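You operate a simulated robot arm through the tools that you are given. There is no shell and no other tool. Be economical: measure what you need, move in short steps, check, and stop when the job is done.

The job below is to be done with a simulated two-armed robot. You get a single attempt, and the scene is never put back.

## Task
Pick up the yellow roller with one hand, pass it to the other hand and put it in the inside of the small brown carton. Fetch the yellow puck and set it on the beige wooden block. Put the yellow disc on top of the brown short cardboard tube. Take the silver loop block and leave it on the red puck. Stack the yellow round weight from the top of the grey table on top of the purple round weight. Take the blue puck on the top of the grey table and put it away on the top of the cream work bench. Switch the jogger switch on. Open the clear roller guard. Do these in any order. Set down upright: yellow roller.

The check looks at the end state, three seconds after you hand in, the way a careful person would. Anything else that was tipped, shoved, dropped, spilled or broken makes it a failure.

## Robot
Two 6-joint arms with two-finger grippers on one trunk, on a base that drives. Base frame: it is fixed to the floor where the robot stands at the start and does not move with it; the origin is under the middle of the robot, x ahead of it, y to its left, z up; the surface under the hand at the start is at about z = 84. Units: cm, degrees, N and s.
The left shoulder is at the start at [3, 17.8, 98.8], the right one opposite. With the tool pointing down near the work surface each hand reaches from about 40 to 84 cm from the robot's upright axis, wherever it stands, measured 20 degrees to its own side. Places, roughly: blue puck (5x5x3 cm) [-340, -70, 90]; clear roller guard [-590, 440, 100]; inside of the small brown carton (22x16 cm) [-72, 168, 106]; jogger switch [-380, 430, 100]; red puck (5x5x3 cm) [-330, -120, 90]; round weight [-325, -75, 100]; short cardboard tube (6x6x5 cm) [50, 20, 90]; silver loop block (5x3x2 cm) [-50, -270, 90]; top of the cream work bench [-700, -440, 80]; wooden block (6x6x2 cm) [90, 70, 80]; yellow disc (4x4x2 cm) [80, 80, 80]; yellow puck (5x5x3 cm) [60, 20, 90]; yellow roller (9x9x10 cm) [50, -10, 90]. Payload 2.54 kg a hand.
Tool frame (each hand has its own): the origin (TCP) lies between the finger pads and is the grasp point; the fingertips stand 3 cm ahead of it; z points along the fingers, y is the line along which they close. Largest opening 11.6 cm; the body of the gripper starts 9.5 cm behind the TCP.
Orientation is told as [roll, pitch, yaw] about the base's x, y, z axes, in that order, counted from this pose: with the fingers straight down and closing along the base's y, the tool's x points along the base's -x, its y along +y and its z along -z.

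## Interface
- The arms move only by the tool drive_tool. It takes "left_commands", "right_commands" or both (then of equal length, played together; a hand with none holds still); each is a list of rows, each a list of 7 numbers: the shift along the tool's x, y, z in cm, then the turn, a rotation vector about the tool's x, y, z in degrees, then the closure in counts, from 0 (fully open) to 255 (shut). In form: [[x, y, z, wx, wy, wz, grip], ...]. A call has 1 to 12 rows; each row shifts and turns the commanded pose from where the row before left it, along the tool's axes as they then stand. A row lasts 0.2 s, in which the tool goes at most 5 cm and 8.6 degrees; a call with a longer step from one row to the next is refused whole, and so is a gripper value outside its range. A pose out of reach is approached as far as the arm can. The call stops where the force on the tool passes 40 N (or 10 N more than at its start, if that is more) or the arm is blocked; 0.2 s more then pass. The fingers move at their own pace (about 15.3 cm/s each) and stop on an object; they squeeze with about 23 N. The grip force told is the motor's: it shows also when the fingers shut on nothing. Time passes only in rows, and 0.2 s behind the last, so rows that do not move let the fingers close. The reply holds the time, the measured pose of the TCP, the force on the tool along the base axes, the opening and the grip force, in the units named above and with some noise, with the torque about the TCP (base axes, N m) and any sound that the robot's microphone picked up.
- Cameras (640 x 400 px; columns grow to the right, rows downward): "scene" is now at [3.13, 2.12, 169.46]; the picture's right is [0.34, -0.94, 0.00], its down [-0.83, -0.30, -0.48] and it looks along [0.45, 0.16, -0.88] (base axes); focal length 275 px, centre (320, 200). "left" rides on the left gripper at [6.9, 1.5, -12.2] in its tool frame; the picture's right is [-0.21, 0.98, 0.00], its down [-0.83, -0.18, -0.53] and it looks along [-0.52, -0.11, 0.85] (tool axes); focal length 251 px, centre (320, 200). "right" rides on the right gripper at [6.9, -1.5, -12.2] in its tool frame; the picture's right is [0.21, 0.98, 0.00], its down [-0.83, 0.18, -0.53] and it looks along [-0.52, 0.11, 0.85] (tool axes); focal length 251 px, centre (320, 200).
- snapshot(camera): a new picture of that camera. The clock stands still meanwhile.
- raise_lower(by): slides the trunk up (or, below 0, down) by that many cm; the arms and the scene camera ride with it, the base frame stays. It gives what a move gives, with no picture.
- steer(legs): drives the robot by 1 to 6 legs, each [ahead, left, turn to the left] in cm, cm and degrees, along the robot's own axes; the way and the turn of a leg run together, so that a leg with both is an arc; at most 150 cm and 180 degrees a leg. The arms and the cameras ride along, it lands a little off, and it stops where it bumps. It gives what a move gives.
- pan_tilt(pan, tilt): turns the head with the scene camera to pan (to the left, within 143 degrees either way) and tilt (down, from -29 to 69), counted from straight ahead of the robot. It gives what a move gives.
- point_at(camera, pixels): for up to 12 pixels [column, row] of the newest picture of that camera ("zoom" is the newest enlarged one), the place [x, y, z] in the base frame of the surface seen there, good to about 0.2 cm. The clock stands still meanwhile.
- zoom(camera, box): a new picture of the part [left, top, right, bottom] of that camera's present view, enlarged. The clock stands still meanwhile.
- job_done(): hands the job in; it is judged then, once.

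Go step by step. Measure first, check grasps and placings, and put right what went wrong. The budget is 145 turns and 198 pictures, counting those below and the enlarged ones. Unless the task says otherwise, let go and move clear before handing in, and close with one line.

The tools are called after ">>>" by a JSON object that holds its "name" and its "arguments". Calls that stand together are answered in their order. drive_tool: Moves the arms, as the interface text tells. Its arguments: {"type":"object","properties":{"left_commands":{"type":"array"},"right_commands":{"type":"array"}},"required":[]} The other tools are called the same way: raise_lower (by) slides the trunk up or down; steer (legs) drives the base; pan_tilt (pan, tilt) turns the head that bears the scene camera; snapshot (camera) takes a picture; point_at (camera, pixels) gives the place of the surface under pixels of a picture; zoom (camera, box) takes an enlarged picture of a part of a camera's view; job_done () hands the job in.

At the start:

```text
clock: 0.0
left_position: [42.06, 28.84, 110.25]
left_tcp_rot: [0.0, 0.0, 0.0]
left_contact_force: [-0.7, -0.5, -0.7]
left_wrist_torque: [0.03, -0.01, 0.0]
left_grip_width: 11.62
left_finger_force: 0.1
right_position: [56.23, -15.52, 107.09]
right_tcp_rot: [0.0, 0.1, 0.0]
right_contact_force: [-0.2, -0.3, 0.2]
right_wrist_torque: [-0.03, 0.0, -0.04]
right_grip_width: 11.62
right_finger_force: 0.0
trunk travel left (down, up): [-20.0, 34.0]
robot x, y, heading: [0.18, 0.05, -0.2]
head pan, tilt: [19.9, 61.5]
```

scene: 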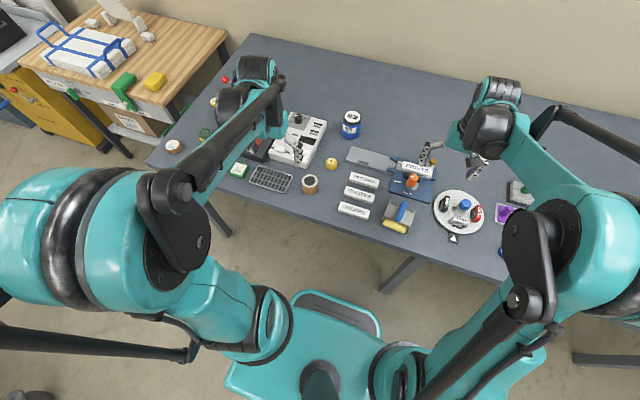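
right: 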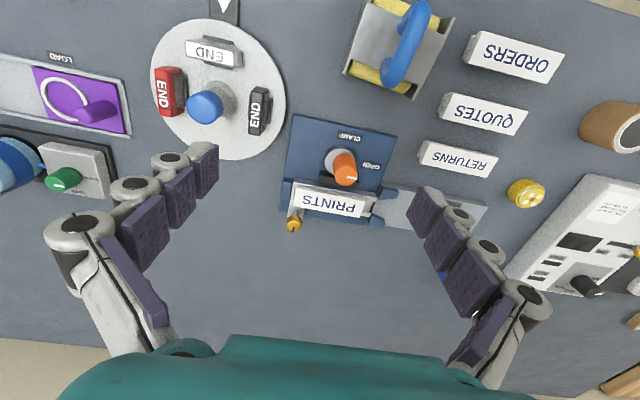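
left: 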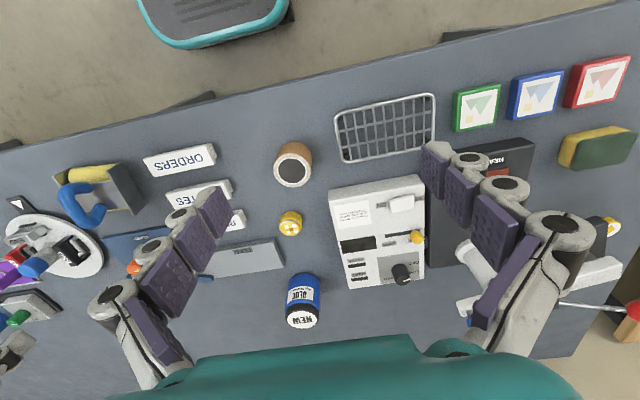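

The scene shows the first table, with a yellow/blue item at about (400,215), a yellow puck at (331,163) and a tube at (310,184). I'll zoom in for detail first.

>>> {"name": "zoom", "arguments": {"camera": "scene", "box": [230, 90, 430, 240]}}

>>> {"name": "zoom", "arguments": {"camera": "scene", "box": [140, 50, 300, 190]}}

>>> {"name": "point_at", "arguments": {"camera": "scene", "pixels": [[331, 163], [310, 182], [173, 146], [400, 215], [395, 227], [412, 206], [340, 200]]}}

```text
2.67 times, centred on (330, 165) of scene
```

zoom: 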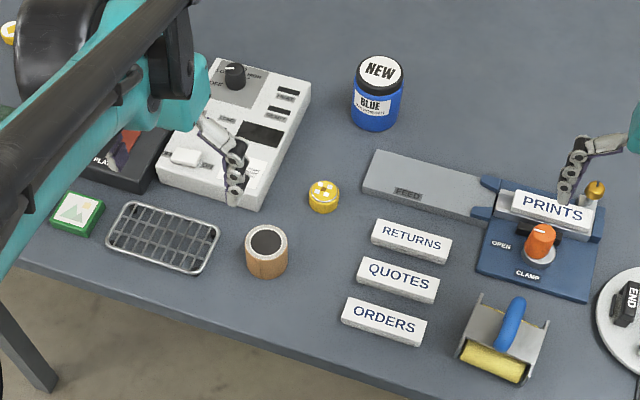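

```text
2.86 times, centred on (220, 120) of scene
```

zoom: 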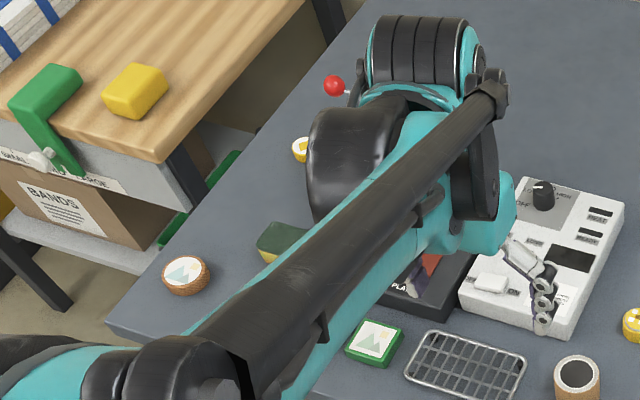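

```text
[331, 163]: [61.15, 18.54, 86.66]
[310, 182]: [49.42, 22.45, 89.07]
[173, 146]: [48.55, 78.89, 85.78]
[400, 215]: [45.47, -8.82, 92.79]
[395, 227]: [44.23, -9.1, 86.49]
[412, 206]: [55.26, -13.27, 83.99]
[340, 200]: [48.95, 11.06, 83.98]
```

Tube, yellow puck and roller are located. I'll turn the head left to see the yellow disc and the wooden block hidden by the arm.

>>> {"name": "pan_tilt", "arguments": {"pan": 45, "tilt": 45}}

>>> {"name": "snapshot", "arguments": {"camera": "scene"}}

>>> {"name": "pan_tilt", "arguments": {"pan": 110, "tilt": 30}}

>>> {"name": "snapshot", "arguments": {"camera": "scene"}}

>>> {"name": "pan_tilt", "arguments": {"pan": -110, "tilt": 25}}

>>> {"name": "snapshot", "arguments": {"camera": "scene"}}

```text
clock: 0.9
left_position: [41.99, 28.97, 110.26]
left_tcp_rot: [-0.1, 0.0, 0.0]
left_contact_force: [0.4, -0.8, -0.8]
left_wrist_torque: [0.02, -0.02, -0.02]
left_grip_width: 11.59
left_finger_force: 0.1
right_position: [56.22, -15.4, 107.13]
right_tcp_rot: [0.1, 0.1, 0.0]
right_contact_force: [-0.4, -0.4, -0.1]
right_wrist_torque: [0.01, -0.04, -0.01]
right_grip_width: 11.63
right_finger_force: 0.1
trunk travel left (down, up): [-20.0, 34.0]
robot x, y, heading: [0.15, -0.15, 0.1]
head pan, tilt: [45.0, 45.0]
```

```text
192 pictures are left
```

scene: 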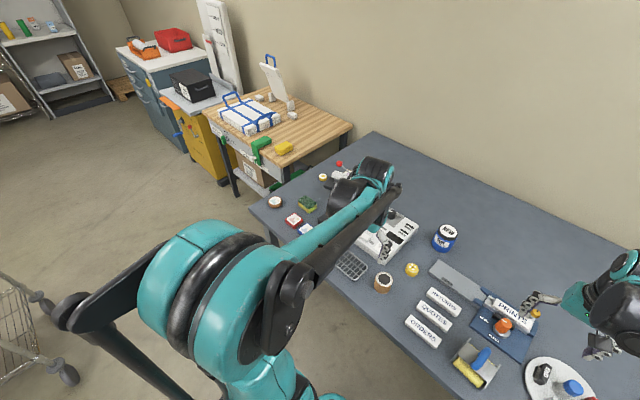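

```text
clock: 2.2
left_position: [42.2, 28.85, 110.27]
left_tcp_rot: [0.0, -0.1, 0.0]
left_contact_force: [-0.1, 0.1, -0.2]
left_wrist_torque: [0.0, 0.03, 0.0]
left_grip_width: 11.59
left_finger_force: 0.0
right_position: [56.02, -15.45, 107.02]
right_tcp_rot: [0.0, 0.1, -0.1]
right_contact_force: [-0.3, 0.1, -0.5]
right_wrist_torque: [0.0, 0.0, 0.02]
right_grip_width: 11.61
right_finger_force: 0.0
trunk travel left (down, up): [-20.0, 34.0]
robot x, y, heading: [-0.22, 0.15, -0.2]
head pan, tilt: [110.0, 30.0]
```

```text
191 pictures are left
```

scene: 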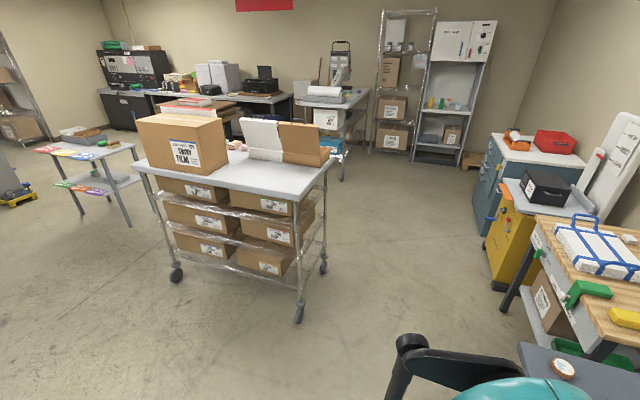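

```text
clock: 5.4
left_position: [42.05, 29.01, 110.46]
left_tcp_rot: [0.0, 0.0, 0.0]
left_contact_force: [0.3, 1.0, -0.3]
left_wrist_torque: [0.01, -0.02, 0.02]
left_grip_width: 11.6
left_finger_force: 0.1
right_position: [56.09, -15.49, 106.95]
right_tcp_rot: [0.0, 0.0, 0.0]
right_contact_force: [-0.2, -0.5, 0.1]
right_wrist_torque: [-0.01, 0.0, 0.0]
right_grip_width: 11.63
right_finger_force: 0.1
trunk travel left (down, up): [-20.0, 34.0]
robot x, y, heading: [0.3, -0.13, 0.0]
head pan, tilt: [-110.0, 25.0]
```

```text
190 pictures are left
```

scene: 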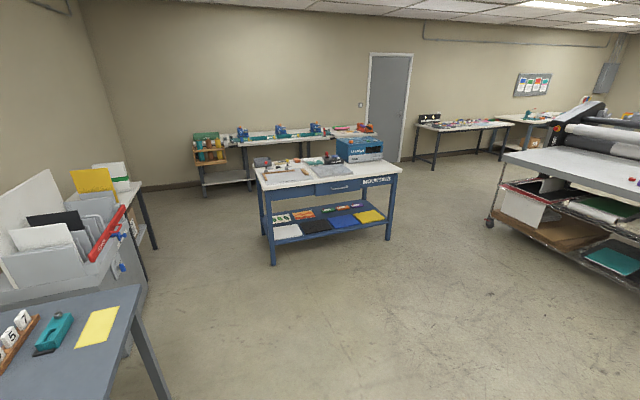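

Carton is on the cart to the rear-left, and the first table has the near tasks. I'll measure the yellow puck, tube, and neighbours from the left camera.

>>> {"name": "pan_tilt", "arguments": {"pan": 20, "tilt": 60}}

>>> {"name": "snapshot", "arguments": {"camera": "scene"}}

>>> {"name": "zoom", "arguments": {"camera": "left", "box": [240, 120, 440, 330]}}

>>> {"name": "zoom", "arguments": {"camera": "left", "box": [440, 120, 640, 400]}}

>>> {"name": "point_at", "arguments": {"camera": "left", "pixels": [[290, 222], [280, 222], [300, 223], [332, 220], [350, 200], [293, 170], [302, 320], [315, 280], [610, 227], [634, 375], [600, 215], [20, 160]]}}

```text
clock: 7.5
left_position: [42.01, 28.97, 110.21]
left_tcp_rot: [0.0, 0.1, -0.1]
left_contact_force: [0.2, 0.5, -0.4]
left_wrist_torque: [0.02, 0.04, -0.03]
left_grip_width: 11.6
left_finger_force: 0.1
right_position: [56.1, -15.53, 107.04]
right_tcp_rot: [0.0, 0.1, 0.0]
right_contact_force: [0.4, 0.2, 0.6]
right_wrist_torque: [0.0, -0.04, 0.0]
right_grip_width: 11.6
right_finger_force: 0.1
trunk travel left (down, up): [-20.0, 34.0]
robot x, y, heading: [-0.33, -0.05, 0.3]
head pan, tilt: [20.0, 60.0]
```

```text
189 pictures are left
```

scene: 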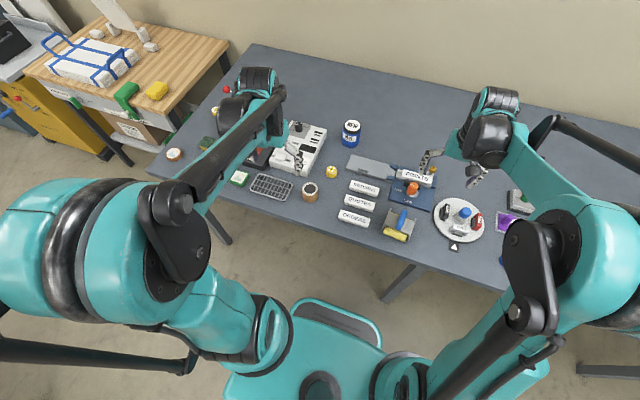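

```text
1.90 times, centred on (340, 225) of left
```

zoom: 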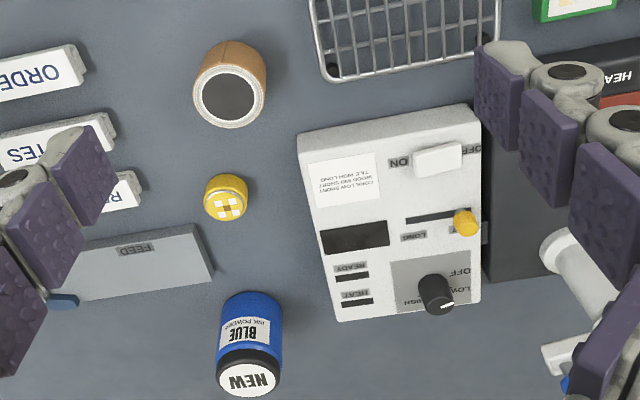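

```text
1.43 times, centred on (540, 260) of left
```

zoom: 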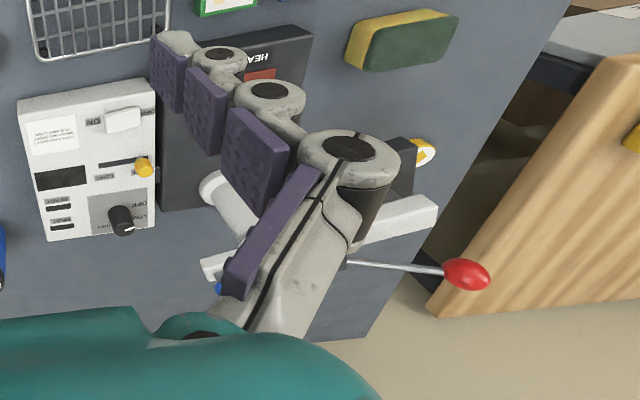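

```text
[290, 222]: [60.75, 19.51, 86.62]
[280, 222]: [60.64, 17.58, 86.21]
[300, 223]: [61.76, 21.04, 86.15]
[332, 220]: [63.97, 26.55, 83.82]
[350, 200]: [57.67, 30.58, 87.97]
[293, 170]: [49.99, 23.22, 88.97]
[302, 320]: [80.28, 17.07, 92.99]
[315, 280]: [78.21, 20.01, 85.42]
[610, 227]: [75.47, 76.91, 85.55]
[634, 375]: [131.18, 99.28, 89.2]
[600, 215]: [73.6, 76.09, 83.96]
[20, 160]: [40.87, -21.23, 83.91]
```

Puck is centred near (61.3,19.3) with the FEED plate and RETURNS tag close by. I'll measure their corners from this zoomed view.

>>> {"name": "zoom", "arguments": {"camera": "left", "box": [240, 120, 440, 330]}}

>>> {"name": "point_at", "arguments": {"camera": "zoom", "pixels": [[197, 226], [190, 240], [212, 275], [130, 175], [140, 205], [206, 195], [246, 195], [226, 176], [226, 216], [231, 100], [200, 95], [265, 90]]}}

>>> {"name": "point_at", "arguments": {"camera": "scene", "pixels": [[300, 270], [310, 225], [230, 200], [360, 253], [397, 222], [410, 210], [389, 232], [407, 241], [415, 212], [403, 218]]}}

```text
1.90 times, centred on (340, 225) of left
```

zoom: 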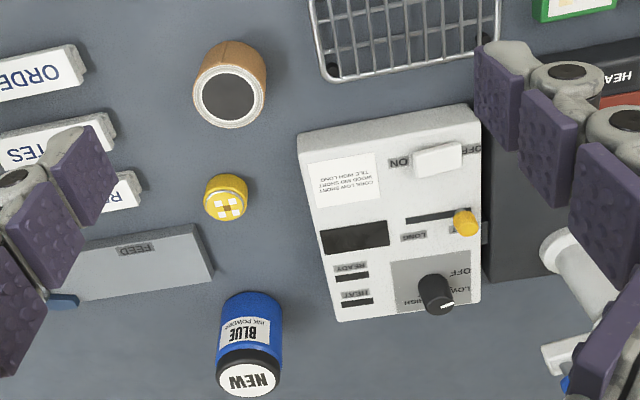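

```text
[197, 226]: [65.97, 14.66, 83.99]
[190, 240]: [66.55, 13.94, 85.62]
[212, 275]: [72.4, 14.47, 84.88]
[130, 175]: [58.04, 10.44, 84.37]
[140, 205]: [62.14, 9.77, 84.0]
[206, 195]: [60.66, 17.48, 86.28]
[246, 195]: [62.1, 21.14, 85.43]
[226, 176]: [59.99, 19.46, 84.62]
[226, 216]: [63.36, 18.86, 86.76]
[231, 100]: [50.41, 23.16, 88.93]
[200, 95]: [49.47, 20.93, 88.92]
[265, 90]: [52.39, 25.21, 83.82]
```

```text
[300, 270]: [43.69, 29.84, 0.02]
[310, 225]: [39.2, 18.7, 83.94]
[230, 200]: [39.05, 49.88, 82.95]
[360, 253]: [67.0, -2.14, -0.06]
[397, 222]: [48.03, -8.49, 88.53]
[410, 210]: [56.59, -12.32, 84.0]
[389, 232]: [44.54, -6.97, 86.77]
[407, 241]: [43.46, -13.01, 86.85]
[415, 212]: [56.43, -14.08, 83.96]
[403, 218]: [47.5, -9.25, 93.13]
```

The puck at (61.4,19.3) has clear space for a y-wise grasp (FEED starts at x≈65.5). I'll bring the left hand down over it.

>>> {"name": "drive_tool", "arguments": {"left_commands": [[-3.9, -1.93, 0, 0, 0, 0, 100], [-3.9, -1.93, 0, 0, 0, 0, 100], [-3.9, -1.93, 0, 0, 0, 0, 100], [-3.9, -1.93, 0, 0, 0, 0, 100], [-3.9, -1.93, 0, 0, 0, 0, 100], [0, 0, 4.5, 0, 0, 0, 100], [0, 0, 4.5, 0, 0, 0, 100], [0, 0, 4.5, 0, 0, 0, 100], [0, 0, 3, 0, 0, 0, 100], [0, 0, 0, 0, 0, 0, 100]]}}

>>> {"name": "snapshot", "arguments": {"camera": "left"}}

```text
clock: 9.7
left_position: [61.59, 19.25, 93.89]
left_tcp_rot: [0.0, 0.0, 0.0]
left_contact_force: [-0.2, -0.7, 0.4]
left_wrist_torque: [-0.02, -0.01, 0.0]
left_grip_width: 7.06
left_finger_force: 0.0
right_position: [56.01, -15.43, 107.07]
right_tcp_rot: [0.1, 0.0, -0.1]
right_contact_force: [-0.9, -0.3, -0.1]
right_wrist_torque: [0.01, -0.03, -0.01]
right_grip_width: 11.59
right_finger_force: 0.0
trunk travel left (down, up): [-20.0, 34.0]
robot x, y, heading: [0.02, -0.06, 0.0]
head pan, tilt: [20.0, 60.0]
```

```text
185 pictures are left
```

left: 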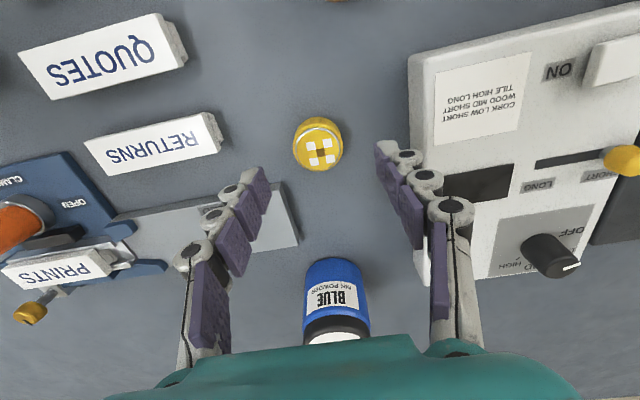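

The puck sits centred between the fingers (319,143). I'll go down, narrowing a little, and close.

>>> {"name": "drive_tool", "arguments": {"left_commands": [[0, 0, 3, 0, 0, 0, 108], [0, 0, 2, 0, 0, 0, 108], [0, 0, 1.4, 0, 0, 0, 108], [0, 0, 0, 0, 0, 0, 255], [0, 0, 0, 0, 0, 0, 255], [0, 0, 0, 0, 0, 0, 255]]}}

>>> {"name": "snapshot", "arguments": {"camera": "left"}}

```text
clock: 11.1
left_position: [61.67, 19.28, 87.25]
left_tcp_rot: [0.0, 0.1, 0.0]
left_contact_force: [-0.7, -0.5, -0.1]
left_wrist_torque: [0.03, 0.02, -0.05]
left_grip_width: 4.02
left_finger_force: 23.0
right_position: [56.09, -15.51, 107.03]
right_tcp_rot: [0.0, 0.0, 0.0]
right_contact_force: [0.8, -0.4, 0.4]
right_wrist_torque: [0.02, -0.02, -0.01]
right_grip_width: 11.62
right_finger_force: 0.1
trunk travel left (down, up): [-20.0, 34.0]
robot x, y, heading: [-0.4, 0.33, 0.3]
head pan, tilt: [20.0, 60.0]
```

```text
184 pictures are left
```

left: 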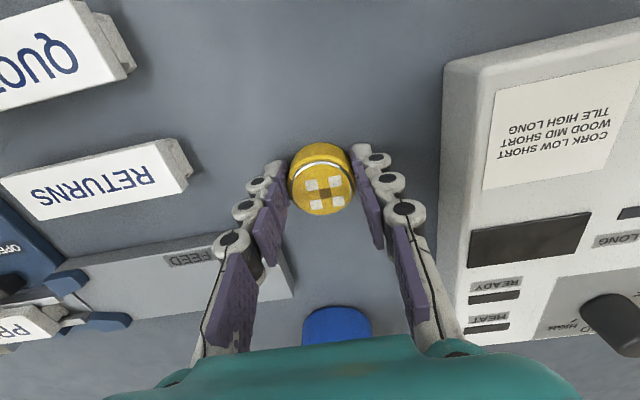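

Puck is held (4.02 cm, 23 N). I'll lift, pull back, and drive the robot left to see the wooden block.

>>> {"name": "drive_tool", "arguments": {"left_commands": [[0, 0, -5, 0, 0, 0, 255], [0, 0, -5, 0, 0, 0, 255], [0, 0, -5, 0, 0, 0, 255], [0, 0, -5, 0, 0, 0, 255], [4, 2, -2, 0, 0, 0, 255], [4, 2, 0, 0, 0, 0, 255], [4, 2, 0, 0, 0, 0, 255]]}}

>>> {"name": "steer", "arguments": {"legs": [[0, 40, 0]]}}

>>> {"name": "pan_tilt", "arguments": {"pan": 20, "tilt": 50}}

>>> {"name": "snapshot", "arguments": {"camera": "scene"}}

>>> {"name": "snapshot", "arguments": {"camera": "left"}}

```text
clock: 12.7
left_position: [49.35, 25.18, 109.26]
left_tcp_rot: [-0.1, -0.1, 0.0]
left_contact_force: [0.0, 0.4, -0.1]
left_wrist_torque: [0.02, -0.05, 0.0]
left_grip_width: 4.03
left_finger_force: 23.2
right_position: [55.91, -15.47, 107.17]
right_tcp_rot: [-0.1, -0.1, 0.0]
right_contact_force: [-1.1, -0.5, -0.8]
right_wrist_torque: [0.0, -0.04, -0.02]
right_grip_width: 11.61
right_finger_force: 0.1
trunk travel left (down, up): [-20.0, 34.0]
robot x, y, heading: [-0.06, 0.4, -0.2]
head pan, tilt: [20.0, 60.0]
```

```text
clock: 15.2
left_position: [49.73, 64.82, 109.09]
left_tcp_rot: [0.0, 0.0, -0.3]
left_contact_force: [-0.5, 0.4, -0.4]
left_wrist_torque: [-0.03, -0.01, -0.05]
left_grip_width: 4.04
left_finger_force: 23.0
right_position: [56.1, 24.18, 107.07]
right_tcp_rot: [0.0, 0.0, -0.3]
right_contact_force: [1.1, 0.2, -0.2]
right_wrist_torque: [-0.01, 0.01, 0.04]
right_grip_width: 11.59
right_finger_force: 0.0
trunk travel left (down, up): [-20.0, 34.0]
robot x, y, heading: [-0.11, 39.8, -0.3]
head pan, tilt: [20.0, 60.0]
```

```text
clock: 15.9
left_position: [49.72, 64.61, 109.21]
left_tcp_rot: [0.0, 0.0, -0.2]
left_contact_force: [-0.5, 0.1, -1.3]
left_wrist_torque: [0.04, 0.05, 0.01]
left_grip_width: 4.04
left_finger_force: 22.9
right_position: [56.17, 24.13, 106.98]
right_tcp_rot: [-0.1, 0.0, -0.3]
right_contact_force: [-0.4, 0.3, -0.4]
right_wrist_torque: [0.0, -0.01, 0.01]
right_grip_width: 11.6
right_finger_force: 0.1
trunk travel left (down, up): [-20.0, 34.0]
robot x, y, heading: [0.3, 39.72, -0.3]
head pan, tilt: [20.0, 50.0]
```

```text
183 pictures are left
```

scene: 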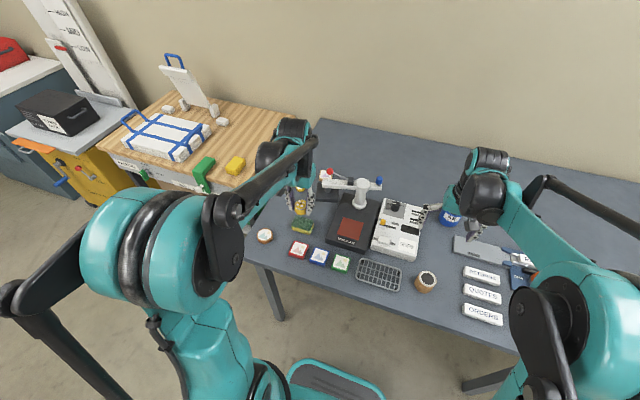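

```text
182 pictures are left
```

left: 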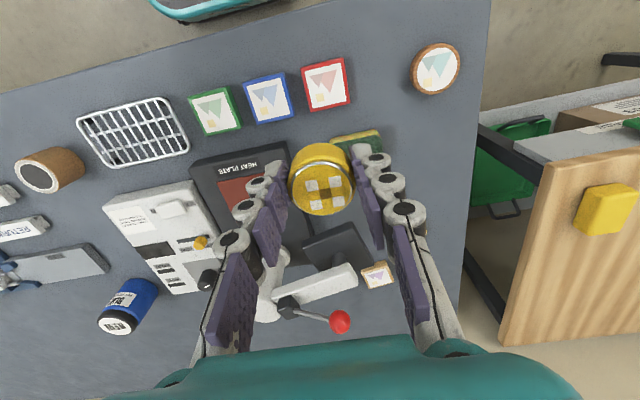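

The wooden block shows at left (377,275), next to the press's black head and the red-knob lever. I'll zoom and measure.

>>> {"name": "zoom", "arguments": {"camera": "left", "box": [260, 130, 440, 350]}}

>>> {"name": "point_at", "arguments": {"camera": "left", "pixels": [[377, 275], [362, 268], [388, 263], [395, 282], [370, 290], [340, 321], [345, 280], [330, 255], [365, 245], [358, 140], [350, 200], [310, 318]]}}

>>> {"name": "zoom", "arguments": {"camera": "scene", "box": [240, 140, 400, 260]}}

```text
1.82 times, centred on (350, 240) of left
```

zoom: 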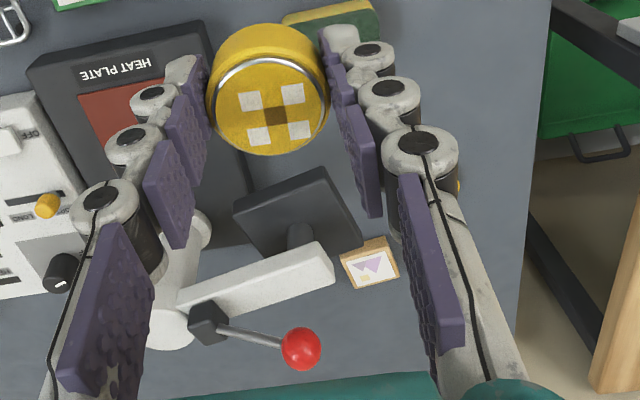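

```text
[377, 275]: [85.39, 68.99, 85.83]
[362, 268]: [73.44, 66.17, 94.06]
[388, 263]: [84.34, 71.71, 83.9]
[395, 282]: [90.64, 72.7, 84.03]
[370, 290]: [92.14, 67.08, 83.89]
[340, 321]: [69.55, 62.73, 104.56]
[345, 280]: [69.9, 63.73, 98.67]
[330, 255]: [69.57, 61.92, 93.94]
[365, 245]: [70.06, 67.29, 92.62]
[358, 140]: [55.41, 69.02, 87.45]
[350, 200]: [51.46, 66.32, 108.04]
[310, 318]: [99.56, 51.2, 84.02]
```

```text
3.33 times, centred on (320, 200) of scene
```

zoom: 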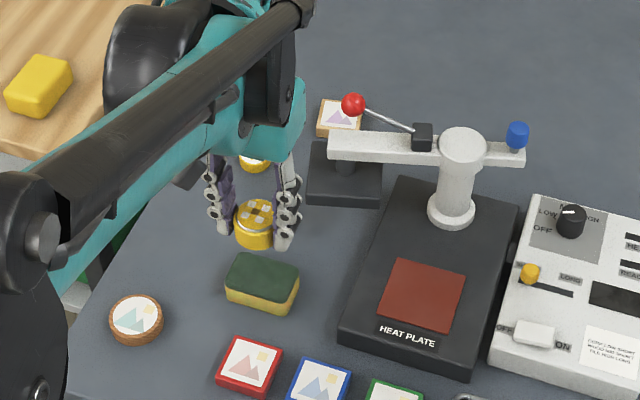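

Block centre is near (86,69), with the knob at (69.5,62.7,104.6) nearby. I'll measure the wood bench extents and the block's corners to choose the parking spot.

>>> {"name": "point_at", "arguments": {"camera": "zoom", "pixels": [[340, 112], [318, 130], [353, 104], [430, 135], [518, 130], [462, 145], [340, 180], [245, 165], [262, 160], [30, 130], [90, 20], [345, 145]]}}

>>> {"name": "point_at", "arguments": {"camera": "scene", "pixels": [[236, 188], [150, 165], [115, 145], [202, 185], [236, 165], [268, 200], [200, 150], [265, 236], [303, 226]]}}

>>> {"name": "zoom", "arguments": {"camera": "left", "box": [340, 240, 420, 310]}}

>>> {"name": "point_at", "arguments": {"camera": "zoom", "pixels": [[190, 140], [330, 100], [380, 260], [230, 300], [290, 200], [300, 300], [370, 200]]}}

```text
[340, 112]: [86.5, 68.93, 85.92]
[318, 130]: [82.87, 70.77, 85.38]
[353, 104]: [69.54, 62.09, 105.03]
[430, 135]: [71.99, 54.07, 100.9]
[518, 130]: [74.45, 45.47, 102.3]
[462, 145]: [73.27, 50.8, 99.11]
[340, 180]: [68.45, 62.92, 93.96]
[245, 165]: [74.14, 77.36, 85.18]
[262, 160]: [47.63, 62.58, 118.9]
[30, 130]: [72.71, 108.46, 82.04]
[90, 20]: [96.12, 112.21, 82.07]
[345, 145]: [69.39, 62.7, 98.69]
```

```text
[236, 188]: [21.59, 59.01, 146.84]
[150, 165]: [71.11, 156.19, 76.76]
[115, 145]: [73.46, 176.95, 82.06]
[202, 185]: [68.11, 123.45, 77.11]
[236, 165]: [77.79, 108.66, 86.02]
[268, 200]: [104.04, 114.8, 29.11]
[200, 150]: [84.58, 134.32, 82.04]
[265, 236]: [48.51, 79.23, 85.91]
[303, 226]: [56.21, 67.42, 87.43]
```

```text
5.71 times, centred on (380, 275) of left
```

zoom: 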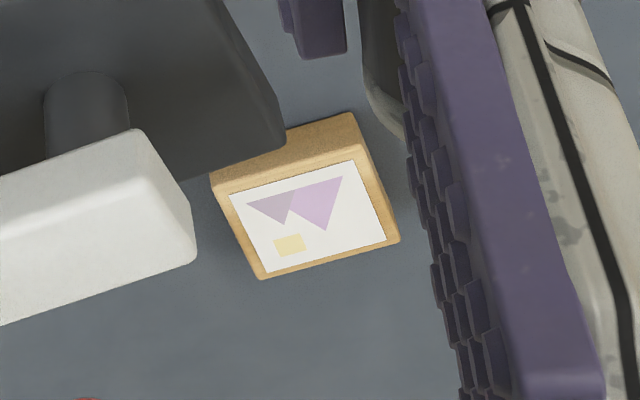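

```text
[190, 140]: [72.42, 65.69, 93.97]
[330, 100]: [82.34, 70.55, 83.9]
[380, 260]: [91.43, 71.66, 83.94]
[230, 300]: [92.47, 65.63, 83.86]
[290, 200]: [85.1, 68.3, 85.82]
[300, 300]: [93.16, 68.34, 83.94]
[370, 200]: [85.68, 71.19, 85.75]
```

Block centre is (86.2,69.1), top 85.85; the robot must come about 10 cm closer. I'll look down to check the gap between base and table edge.

>>> {"name": "pan_tilt", "arguments": {"pan": 0, "tilt": 69}}

>>> {"name": "snapshot", "arguments": {"camera": "scene"}}

>>> {"name": "point_at", "arguments": {"camera": "scene", "pixels": [[320, 230], [320, 245], [320, 260], [320, 280], [320, 300], [320, 330], [250, 180], [320, 170], [320, 160]]}}

```text
clock: 16.8
left_position: [49.67, 64.77, 109.25]
left_tcp_rot: [0.0, 0.1, -0.3]
left_contact_force: [-0.2, -0.7, -2.1]
left_wrist_torque: [0.0, -0.02, -0.01]
left_grip_width: 4.03
left_finger_force: 22.9
right_position: [56.07, 24.15, 107.09]
right_tcp_rot: [0.0, 0.0, -0.2]
right_contact_force: [-1.0, -0.2, 0.5]
right_wrist_torque: [0.0, 0.01, 0.0]
right_grip_width: 11.56
right_finger_force: 0.0
trunk travel left (down, up): [-20.0, 34.0]
robot x, y, heading: [-0.12, 39.8, 0.0]
head pan, tilt: [0.0, 68.8]
```

```text
178 pictures are left
```

scene: 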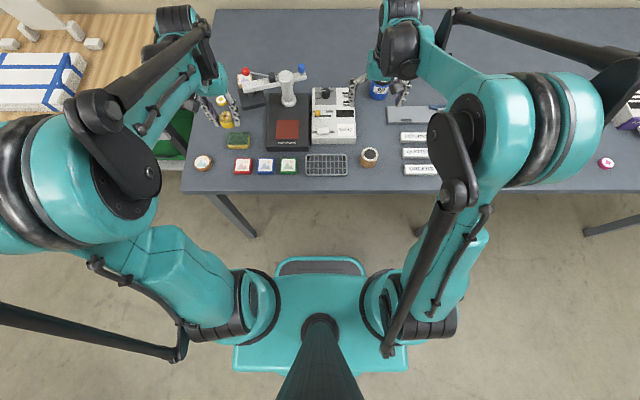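

```text
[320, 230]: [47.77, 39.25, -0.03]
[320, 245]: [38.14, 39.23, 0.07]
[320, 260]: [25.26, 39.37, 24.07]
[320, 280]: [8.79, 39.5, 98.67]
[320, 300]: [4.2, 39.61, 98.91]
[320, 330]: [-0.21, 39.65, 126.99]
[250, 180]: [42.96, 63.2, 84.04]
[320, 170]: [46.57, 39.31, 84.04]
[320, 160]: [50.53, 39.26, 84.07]
```

The base front (x≈25, z 24) fits under the table and its legs are clear of the front plate, so there is room to move ahead 15 cm. I'll raise the left hand over the knob first.

>>> {"name": "drive_tool", "arguments": {"left_commands": [[0, 2, -5, 0, 0, 0, 255], [0, 3, -4, 0, 0, 0, 255], [0, 2, -2, 0, 0, 0, 255]]}}

>>> {"name": "steer", "arguments": {"legs": [[15, 0, 0]]}}

```text
refused: row 1 steps farther than a row can; nothing moved
```

```text
clock: 18.1
left_position: [64.9, 64.49, 109.05]
left_tcp_rot: [0.0, 0.1, -0.6]
left_contact_force: [0.6, -0.1, -0.3]
left_wrist_torque: [-0.01, 0.01, 0.0]
left_grip_width: 4.03
left_finger_force: 22.5
right_position: [71.01, 23.71, 107.01]
right_tcp_rot: [-0.1, 0.1, -0.5]
right_contact_force: [0.5, 0.9, -0.4]
right_wrist_torque: [0.03, 0.04, -0.01]
right_grip_width: 11.61
right_finger_force: 0.1
trunk travel left (down, up): [-20.0, 34.0]
robot x, y, heading: [15.56, 39.36, -0.3]
head pan, tilt: [0.0, 68.8]
```

The arm move was refused (row too long) yet the drive went through; forces stay near zero so nothing was touched. Now I raise straight up, then move left and forward above the block.

>>> {"name": "drive_tool", "arguments": {"left_commands": [[0, 0, -4.8, 0, 0, 0, 255], [0, 0, -4.8, 0, 0, 0, 255], [0, 4, 0, 0, 0, 0, 255], [-4.5, 0.5, 0, 0, 0, 0, 255], [-4.5, 0, 0, 0, 0, 0, 255], [-4.5, 0, 0, 0, 0, 0, 255], [-4.5, 0, 0, 0, 0, 0, 255], [-3.2, 0, 0, 0, 0, 0, 255], [0, 0, 0, 0, 0, 0, 255]]}}

>>> {"name": "snapshot", "arguments": {"camera": "left"}}

```text
clock: 20.1
left_position: [86.11, 68.86, 118.86]
left_tcp_rot: [0.0, -0.1, -0.5]
left_contact_force: [-0.1, 0.1, 0.0]
left_wrist_torque: [-0.02, -0.05, 0.01]
left_grip_width: 4.03
left_finger_force: 23.0
right_position: [71.05, 23.78, 107.02]
right_tcp_rot: [0.0, 0.1, -0.5]
right_contact_force: [0.3, 0.8, -0.2]
right_wrist_torque: [0.02, 0.0, 0.01]
right_grip_width: 11.59
right_finger_force: 0.1
trunk travel left (down, up): [-20.0, 34.0]
robot x, y, heading: [14.86, 39.63, -0.3]
head pan, tilt: [0.0, 68.8]
```

```text
177 pictures are left
```

left: 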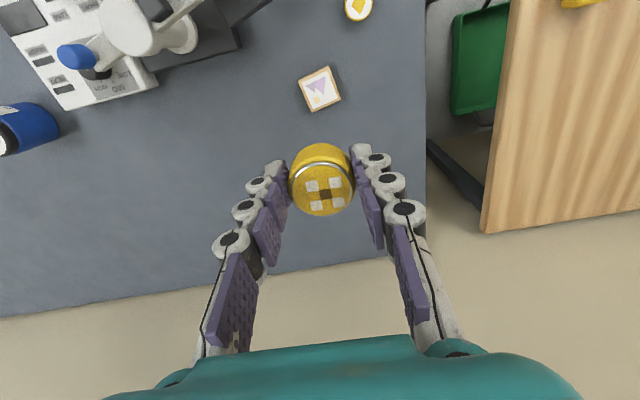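

The block is now clear at (319,88) and the yellow disc at (358,8). I'll measure both exactly.

>>> {"name": "point_at", "arguments": {"camera": "left", "pixels": [[319, 88], [298, 81], [329, 67], [341, 98], [309, 111], [358, 8], [346, 8], [371, 8], [358, 18]]}}

```text
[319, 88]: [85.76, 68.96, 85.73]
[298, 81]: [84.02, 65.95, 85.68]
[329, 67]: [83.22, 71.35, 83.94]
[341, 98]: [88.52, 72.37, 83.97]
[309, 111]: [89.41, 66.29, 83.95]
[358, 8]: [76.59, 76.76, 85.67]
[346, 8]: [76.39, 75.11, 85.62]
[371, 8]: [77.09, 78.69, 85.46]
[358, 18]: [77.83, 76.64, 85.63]
```

TCP (86.1,68.9) is above the block's centre. Descending 29.6 cm to set the puck on it.

>>> {"name": "drive_tool", "arguments": {"left_commands": [[0, 0, 4.9, 0, 0, 0, 255], [0, 0, 4.9, 0, 0, 0, 255], [0, 0, 4.9, 0, 0, 0, 255], [0, 0, 4.9, 0, 0, 0, 255], [0, 0, 4.9, 0, 0, 0, 255], [0, 0, 3, 0, 0, 0, 255], [0, 0, 1.3, 0, 0, 0, 255], [0, 0, 0.6, 0, 0, 0, 255], [0, 0, 0, 0, 0, 0, 255]]}}

>>> {"name": "snapshot", "arguments": {"camera": "left"}}

```text
clock: 22.1
left_position: [86.13, 68.83, 89.2]
left_tcp_rot: [0.0, 0.0, -0.5]
left_contact_force: [0.3, 0.9, -0.3]
left_wrist_torque: [0.0, 0.0, 0.03]
left_grip_width: 4.01
left_finger_force: 23.3
right_position: [71.13, 23.84, 107.06]
right_tcp_rot: [0.0, -0.1, -0.4]
right_contact_force: [-0.6, 0.5, 0.3]
right_wrist_torque: [0.01, -0.03, 0.04]
right_grip_width: 11.6
right_finger_force: 0.1
trunk travel left (down, up): [-20.0, 34.0]
robot x, y, heading: [15.2, 39.4, -0.4]
head pan, tilt: [0.0, 68.8]
```

```text
176 pictures are left
```

left: 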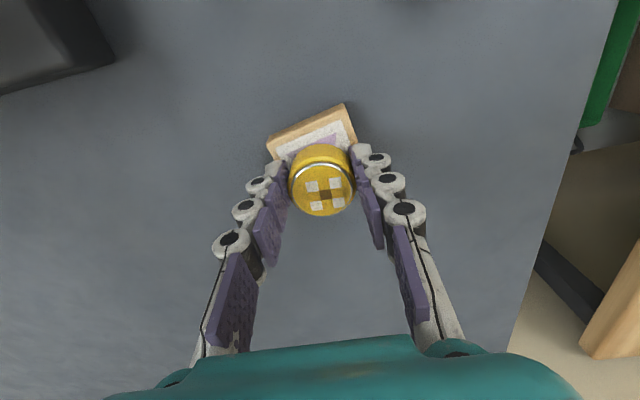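

No contact force yet; I'll ease down 0.25 cm, release, and rise.

>>> {"name": "drive_tool", "arguments": {"left_commands": [[0, 0, 0.15, 0, 0, 0, 255], [0, 0, 0.1, 0, 0, 0, 255], [0, 0, 0, 0, 0, 0, 255], [0, 0, 0, 0, 0, 0, 150], [0, 0, 0, 0, 0, 0, 120], [0, 0, -3, 0, 0, 0, 120], [0, 0, -4, 0, 0, 0, 120], [0, 0, -5, 0, 0, 0, 120], [0, 0, -5, 0, 0, 0, 120]]}}

>>> {"name": "snapshot", "arguments": {"camera": "left"}}

```text
clock: 24.1
left_position: [86.01, 68.81, 106.14]
left_tcp_rot: [0.0, 0.1, -0.5]
left_contact_force: [-0.2, -0.8, 1.0]
left_wrist_torque: [0.03, 0.0, -0.03]
left_grip_width: 6.15
left_finger_force: 0.1
right_position: [71.04, 23.81, 107.17]
right_tcp_rot: [-0.1, 0.0, -0.5]
right_contact_force: [-0.1, -0.2, 0.6]
right_wrist_torque: [0.03, -0.01, 0.01]
right_grip_width: 11.6
right_finger_force: 0.2
trunk travel left (down, up): [-20.0, 34.0]
robot x, y, heading: [14.81, 39.92, -0.6]
head pan, tilt: [0.0, 68.8]
```

```text
175 pictures are left
```

left: 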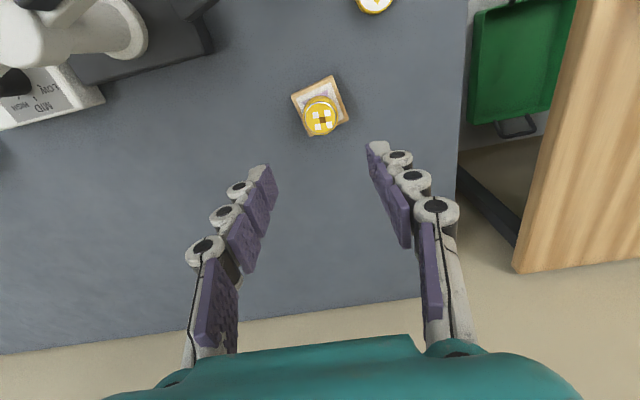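

Puck rests on the block (319,115). Next, the yellow disc at (76.4,76.9): moving above it.

>>> {"name": "drive_tool", "arguments": {"left_commands": [[3.2, 2.7, 0, 0, 0, 0, 120], [3.2, 2.7, 0, 0, 0, 0, 120], [3.2, 2.7, 0, 0, 0, 0, 120], [0, 0, 4.5, 0, 0, 0, 120], [0, 0, 4.5, 0, 0, 0, 120], [0, 0, 3, 0, 0, 0, 120], [0, 0, 0, 0, 0, 0, 120]]}}

>>> {"name": "snapshot", "arguments": {"camera": "left"}}

>>> {"name": "point_at", "arguments": {"camera": "left", "pixels": [[320, 150], [310, 150], [330, 150], [320, 140], [320, 160]]}}

```text
clock: 25.7
left_position: [76.38, 76.99, 94.18]
left_tcp_rot: [0.0, 0.0, -0.5]
left_contact_force: [0.2, 0.1, 0.2]
left_wrist_torque: [0.03, 0.01, 0.01]
left_grip_width: 6.11
left_finger_force: 0.1
right_position: [71.06, 23.77, 107.03]
right_tcp_rot: [-0.1, 0.1, -0.5]
right_contact_force: [0.5, -0.1, -0.2]
right_wrist_torque: [-0.03, -0.04, -0.02]
right_grip_width: 11.6
right_finger_force: 0.1
trunk travel left (down, up): [-20.0, 34.0]
robot x, y, heading: [15.11, 39.63, -0.4]
head pan, tilt: [0.0, 68.8]
```

```text
174 pictures are left
```

left: 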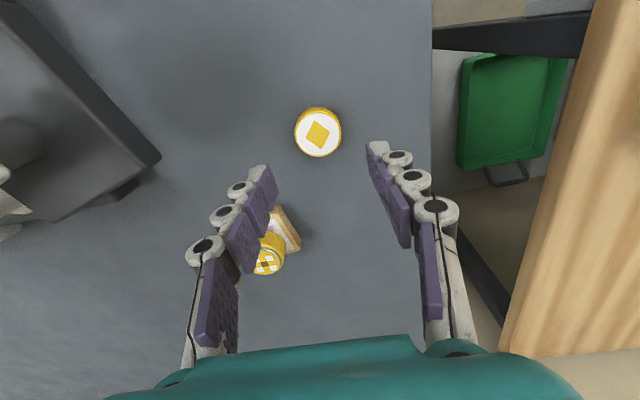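

```text
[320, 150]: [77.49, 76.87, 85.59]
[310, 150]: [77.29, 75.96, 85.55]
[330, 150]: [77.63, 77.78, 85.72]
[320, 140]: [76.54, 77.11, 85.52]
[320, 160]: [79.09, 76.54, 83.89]
```

Disc centre (317,132) is about x 75.8, y 76.8. I'll adjust 0.5 cm back, descend and grip.

>>> {"name": "drive_tool", "arguments": {"left_commands": [[0.5, -0.1, 3.5, 0, 0, 0, 120], [0, 0, 2.5, 0, 0, 0, 120], [0, 0, 1, 0, 0, 0, 120], [0, 0, 0, 0, 0, 0, 255], [0, 0, 0, 0, 0, 0, 255], [0, 0, 0, 0, 0, 0, 255]]}}

>>> {"name": "snapshot", "arguments": {"camera": "left"}}

```text
clock: 27.1
left_position: [76.1, 76.8, 87.11]
left_tcp_rot: [0.0, 0.1, -0.5]
left_contact_force: [0.6, 0.1, -0.3]
left_wrist_torque: [0.02, -0.01, -0.02]
left_grip_width: 3.81
left_finger_force: 23.2
right_position: [71.06, 23.8, 107.07]
right_tcp_rot: [0.0, 0.0, -0.5]
right_contact_force: [0.4, -0.4, -0.5]
right_wrist_torque: [0.0, 0.0, 0.0]
right_grip_width: 11.58
right_finger_force: 0.0
trunk travel left (down, up): [-20.0, 34.0]
robot x, y, heading: [15.19, 39.73, -0.4]
head pan, tilt: [0.0, 68.8]
```

```text
173 pictures are left
```

left: 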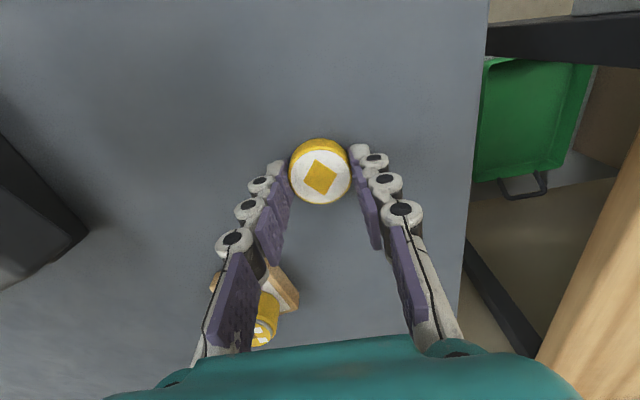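

Disc is held (3.81 cm). I'll lift it, back off and drive back right toward the tube.

>>> {"name": "drive_tool", "arguments": {"left_commands": [[0, 0, -4.9, 0, 0, 0, 255], [0, 0, -4.9, 0, 0, 0, 255], [0, 0, -4.9, 0, 0, 0, 255], [0, 0, -4.9, 0, 0, 0, 255], [0, 0, -4.9, 0, 0, 0, 255], [0, 0, -4.9, 0, 0, 0, 255], [0, 0, -3, 0, 0, 0, 255]]}}

>>> {"name": "steer", "arguments": {"legs": [[-15, 0, 0], [0, -40, 0]]}}

```text
clock: 28.7
left_position: [75.95, 77.06, 119.5]
left_tcp_rot: [-0.1, 0.0, -0.5]
left_contact_force: [0.5, 0.3, 0.2]
left_wrist_torque: [-0.01, 0.01, 0.01]
left_grip_width: 3.82
left_finger_force: 22.7
right_position: [71.01, 23.79, 107.13]
right_tcp_rot: [-0.1, 0.0, -0.5]
right_contact_force: [1.2, 0.9, 0.3]
right_wrist_torque: [-0.01, 0.0, -0.04]
right_grip_width: 11.59
right_finger_force: 0.1
trunk travel left (down, up): [-20.0, 34.0]
robot x, y, heading: [15.25, 40.2, -0.6]
head pan, tilt: [0.0, 68.8]
```

```text
clock: 32.2
left_position: [60.69, 37.39, 119.4]
left_tcp_rot: [0.1, 0.0, -0.6]
left_contact_force: [-0.3, -0.6, -0.4]
left_wrist_torque: [0.04, 0.0, -0.02]
left_grip_width: 3.77
left_finger_force: 22.9
right_position: [55.77, -15.98, 106.94]
right_tcp_rot: [0.0, 0.0, -0.6]
right_contact_force: [-0.7, -1.0, 0.0]
right_wrist_torque: [-0.01, -0.01, 0.0]
right_grip_width: 11.61
right_finger_force: 0.2
trunk travel left (down, up): [-20.0, 34.0]
robot x, y, heading: [-0.6, -0.02, -0.7]
head pan, tilt: [0.0, 68.8]
```

Robot is back near the start. I'll move the disc above the tube and check the tube's centre with the left camera.

>>> {"name": "drive_tool", "arguments": {"left_commands": [[2.6, -3.6, 0, 0, 0, 0, 255], [2.6, -3.6, 0, 0, 0, 0, 255], [2.6, -3.6, 0, 0, 0, 0, 255], [2.6, -3.6, 0, 0, 0, 0, 255], [0, 0, 4.8, 0, 0, 0, 255], [0, 0, 4.8, 0, 0, 0, 255], [0, 0, 4.4, 0, 0, 0, 255], [0, 0, 0, 0, 0, 0, 255]]}}

>>> {"name": "snapshot", "arguments": {"camera": "left"}}

>>> {"name": "zoom", "arguments": {"camera": "scene", "box": [220, 100, 420, 240]}}

```text
clock: 34.0
left_position: [49.78, 23.03, 105.48]
left_tcp_rot: [0.0, 0.0, -0.6]
left_contact_force: [-0.7, 0.2, 0.5]
left_wrist_torque: [0.03, 0.04, 0.03]
left_grip_width: 3.78
left_finger_force: 22.7
right_position: [55.71, -15.91, 107.02]
right_tcp_rot: [0.0, 0.0, -0.6]
right_contact_force: [-0.1, -0.5, 0.0]
right_wrist_torque: [0.0, 0.0, 0.01]
right_grip_width: 11.59
right_finger_force: 0.0
trunk travel left (down, up): [-20.0, 34.0]
robot x, y, heading: [0.09, -0.19, -0.6]
head pan, tilt: [0.0, 68.8]
```

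```text
172 pictures are left
```

left: 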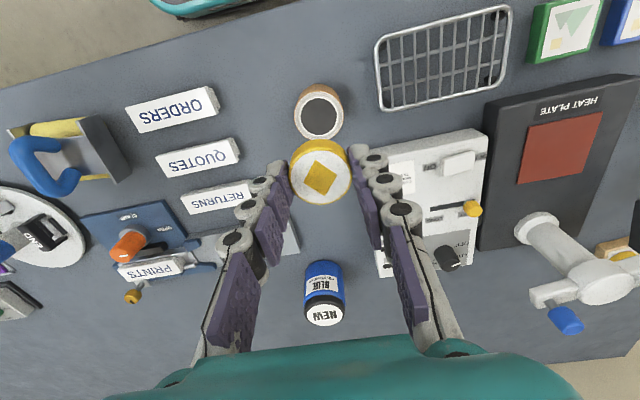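

```text
2.86 times, centred on (320, 170) of scene
```

zoom: 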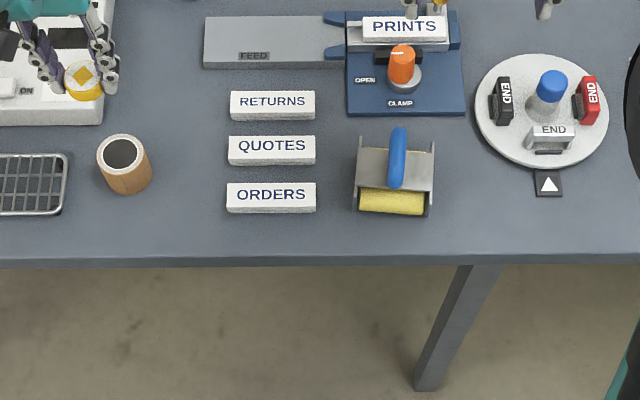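

The tube's dark top reads z≈89 so it is closed. I'll measure its rim exactly.

>>> {"name": "point_at", "arguments": {"camera": "left", "pixels": [[319, 118], [297, 118], [341, 118], [319, 136], [319, 100]]}}

>>> {"name": "point_at", "arguments": {"camera": "zoom", "pixels": [[122, 153], [100, 153], [143, 150], [122, 136], [122, 170], [395, 160], [395, 203], [362, 203], [428, 203], [358, 165], [433, 165], [397, 130]]}}

```text
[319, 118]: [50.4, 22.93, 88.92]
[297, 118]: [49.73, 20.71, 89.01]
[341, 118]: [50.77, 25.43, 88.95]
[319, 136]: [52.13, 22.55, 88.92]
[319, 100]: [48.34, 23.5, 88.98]
```

```text
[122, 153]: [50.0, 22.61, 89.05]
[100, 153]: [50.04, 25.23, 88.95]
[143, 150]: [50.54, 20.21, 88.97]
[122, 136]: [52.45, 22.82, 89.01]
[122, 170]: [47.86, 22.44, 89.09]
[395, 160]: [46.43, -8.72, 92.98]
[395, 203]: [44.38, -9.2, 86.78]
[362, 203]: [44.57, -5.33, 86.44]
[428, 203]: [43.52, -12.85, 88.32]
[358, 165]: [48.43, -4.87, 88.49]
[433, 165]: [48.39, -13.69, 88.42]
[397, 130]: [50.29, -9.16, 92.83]
```

Tube centre is (50.15,22.85), top 88.97. Lowering the disc onto it.

>>> {"name": "drive_tool", "arguments": {"left_commands": [[-0.5, -0.15, 4, 0, 0, 0, 255], [0, 0, 4, 0, 0, 0, 255], [0, 0, 3.2, 0, 0, 0, 255], [0, 0, 1.4, 0, 0, 0, 255], [0, 0, 0.6, 0, 0, 0, 255], [0, 0, 0.2, 0, 0, 0, 255], [0, 0, 0, 0, 0, 0, 255]]}}

>>> {"name": "snapshot", "arguments": {"camera": "left"}}

```text
clock: 35.6
left_position: [50.53, 22.99, 92.08]
left_tcp_rot: [0.0, -0.1, -0.6]
left_contact_force: [2.2, 1.2, 18.7]
left_wrist_torque: [0.02, -0.08, -0.02]
left_grip_width: 3.8
left_finger_force: 22.9
right_position: [55.68, -15.9, 107.16]
right_tcp_rot: [0.0, 0.0, -0.6]
right_contact_force: [0.5, -1.4, 0.5]
right_wrist_torque: [0.01, 0.0, 0.0]
right_grip_width: 11.61
right_finger_force: 0.1
trunk travel left (down, up): [-20.0, 34.0]
robot x, y, heading: [-0.34, 0.57, -0.8]
head pan, tilt: [0.0, 68.8]
```

```text
170 pictures are left
```

left: 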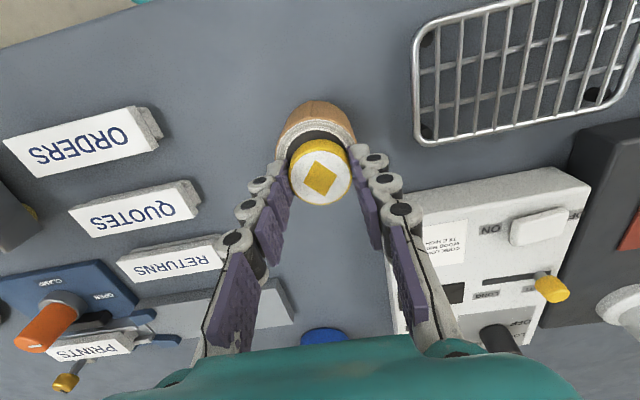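

Contact felt (18.7 N). Releasing gently and rising.

>>> {"name": "drive_tool", "arguments": {"left_commands": [[0, 0, -0.1, 0, 0, 0, 255], [0, 0, 0, 0, 0, 0, 150], [0, 0, 0, 0, 0, 0, 130], [0, 0, -3, 0, 0, 0, 130], [0, 0, -4.5, 0, 0, 0, 130], [0, 0, -5, 0, 0, 0, 130]]}}

>>> {"name": "snapshot", "arguments": {"camera": "left"}}

>>> {"name": "point_at", "arguments": {"camera": "left", "pixels": [[320, 110], [320, 120], [320, 130], [70, 150], [40, 160]]}}

```text
clock: 37.0
left_position: [50.58, 22.99, 104.82]
left_tcp_rot: [-0.1, 0.0, -0.5]
left_contact_force: [-0.1, 0.5, 0.7]
left_wrist_torque: [-0.05, 0.02, 0.02]
left_grip_width: 5.67
left_finger_force: 0.1
right_position: [55.53, -15.91, 107.04]
right_tcp_rot: [0.0, 0.0, -0.6]
right_contact_force: [-0.6, 1.1, -0.6]
right_wrist_torque: [0.01, -0.02, -0.02]
right_grip_width: 11.6
right_finger_force: 0.2
trunk travel left (down, up): [-20.0, 34.0]
robot x, y, heading: [0.1, -0.01, -0.6]
head pan, tilt: [0.0, 68.8]
```

```text
169 pictures are left
```

left: 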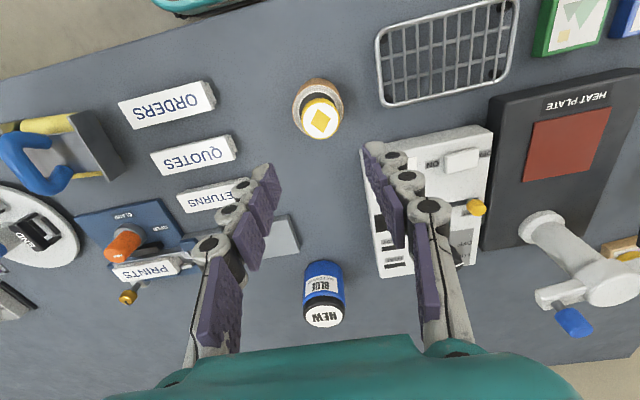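

```text
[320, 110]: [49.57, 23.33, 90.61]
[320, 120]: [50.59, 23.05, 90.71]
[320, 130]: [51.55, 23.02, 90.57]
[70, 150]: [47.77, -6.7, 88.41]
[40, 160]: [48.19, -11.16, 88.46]
```

Disc sits centred on the tube. Now the roller: a close look with the right camera.

>>> {"name": "zoom", "arguments": {"camera": "right", "box": [310, 0, 490, 120]}}

>>> {"name": "pan_tilt", "arguments": {"pan": -10, "tilt": 66}}

>>> {"name": "zoom", "arguments": {"camera": "scene", "box": [290, 130, 390, 220]}}

>>> {"name": "zoom", "arguments": {"camera": "left", "box": [0, 80, 150, 220]}}

```text
3.33 times, centred on (400, 60) of right
```

zoom: 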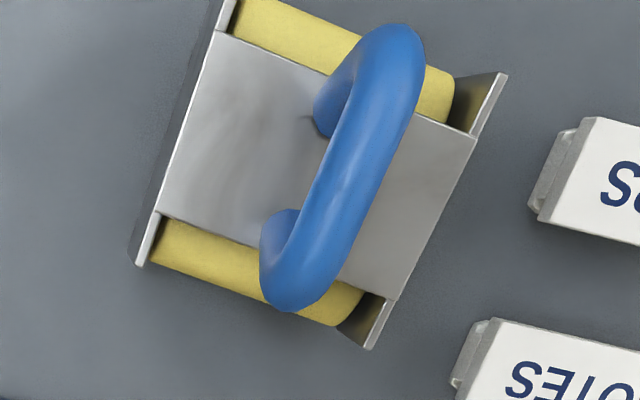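

```text
clock: 37.7
left_position: [50.83, 23.12, 104.59]
left_tcp_rot: [0.0, -0.1, -0.6]
left_contact_force: [-0.9, -0.5, 0.8]
left_wrist_torque: [0.0, 0.01, 0.0]
left_grip_width: 5.66
left_finger_force: 0.1
right_position: [55.74, -15.83, 106.99]
right_tcp_rot: [-0.1, 0.0, -0.6]
right_contact_force: [-0.6, -0.2, -0.4]
right_wrist_torque: [-0.02, -0.02, 0.0]
right_grip_width: 11.59
right_finger_force: 0.1
trunk travel left (down, up): [-20.0, 34.0]
robot x, y, heading: [-0.23, 0.17, -0.8]
head pan, tilt: [-10.0, 66.0]
```

```text
4.44 times, centred on (340, 175) of scene
```

zoom: 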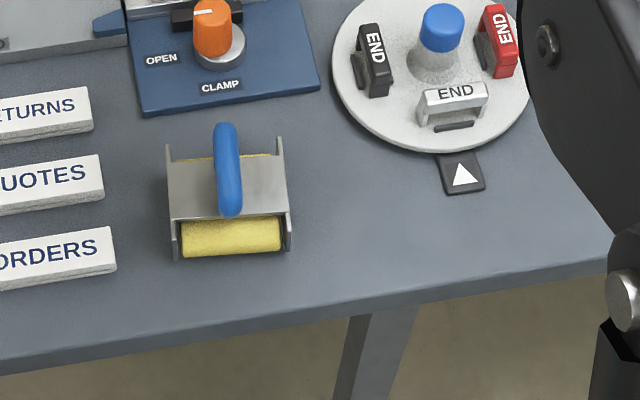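

```text
2.86 times, centred on (75, 150) of left
```

zoom: 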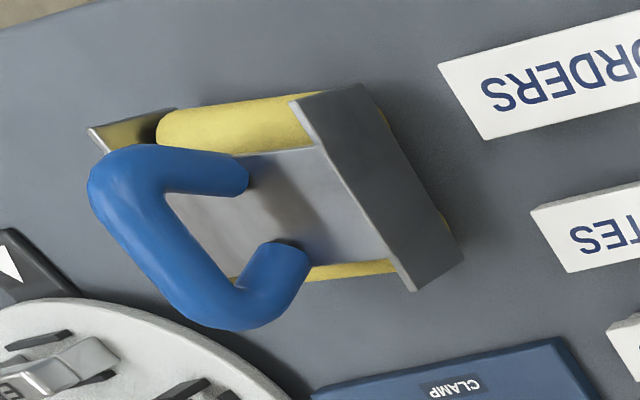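

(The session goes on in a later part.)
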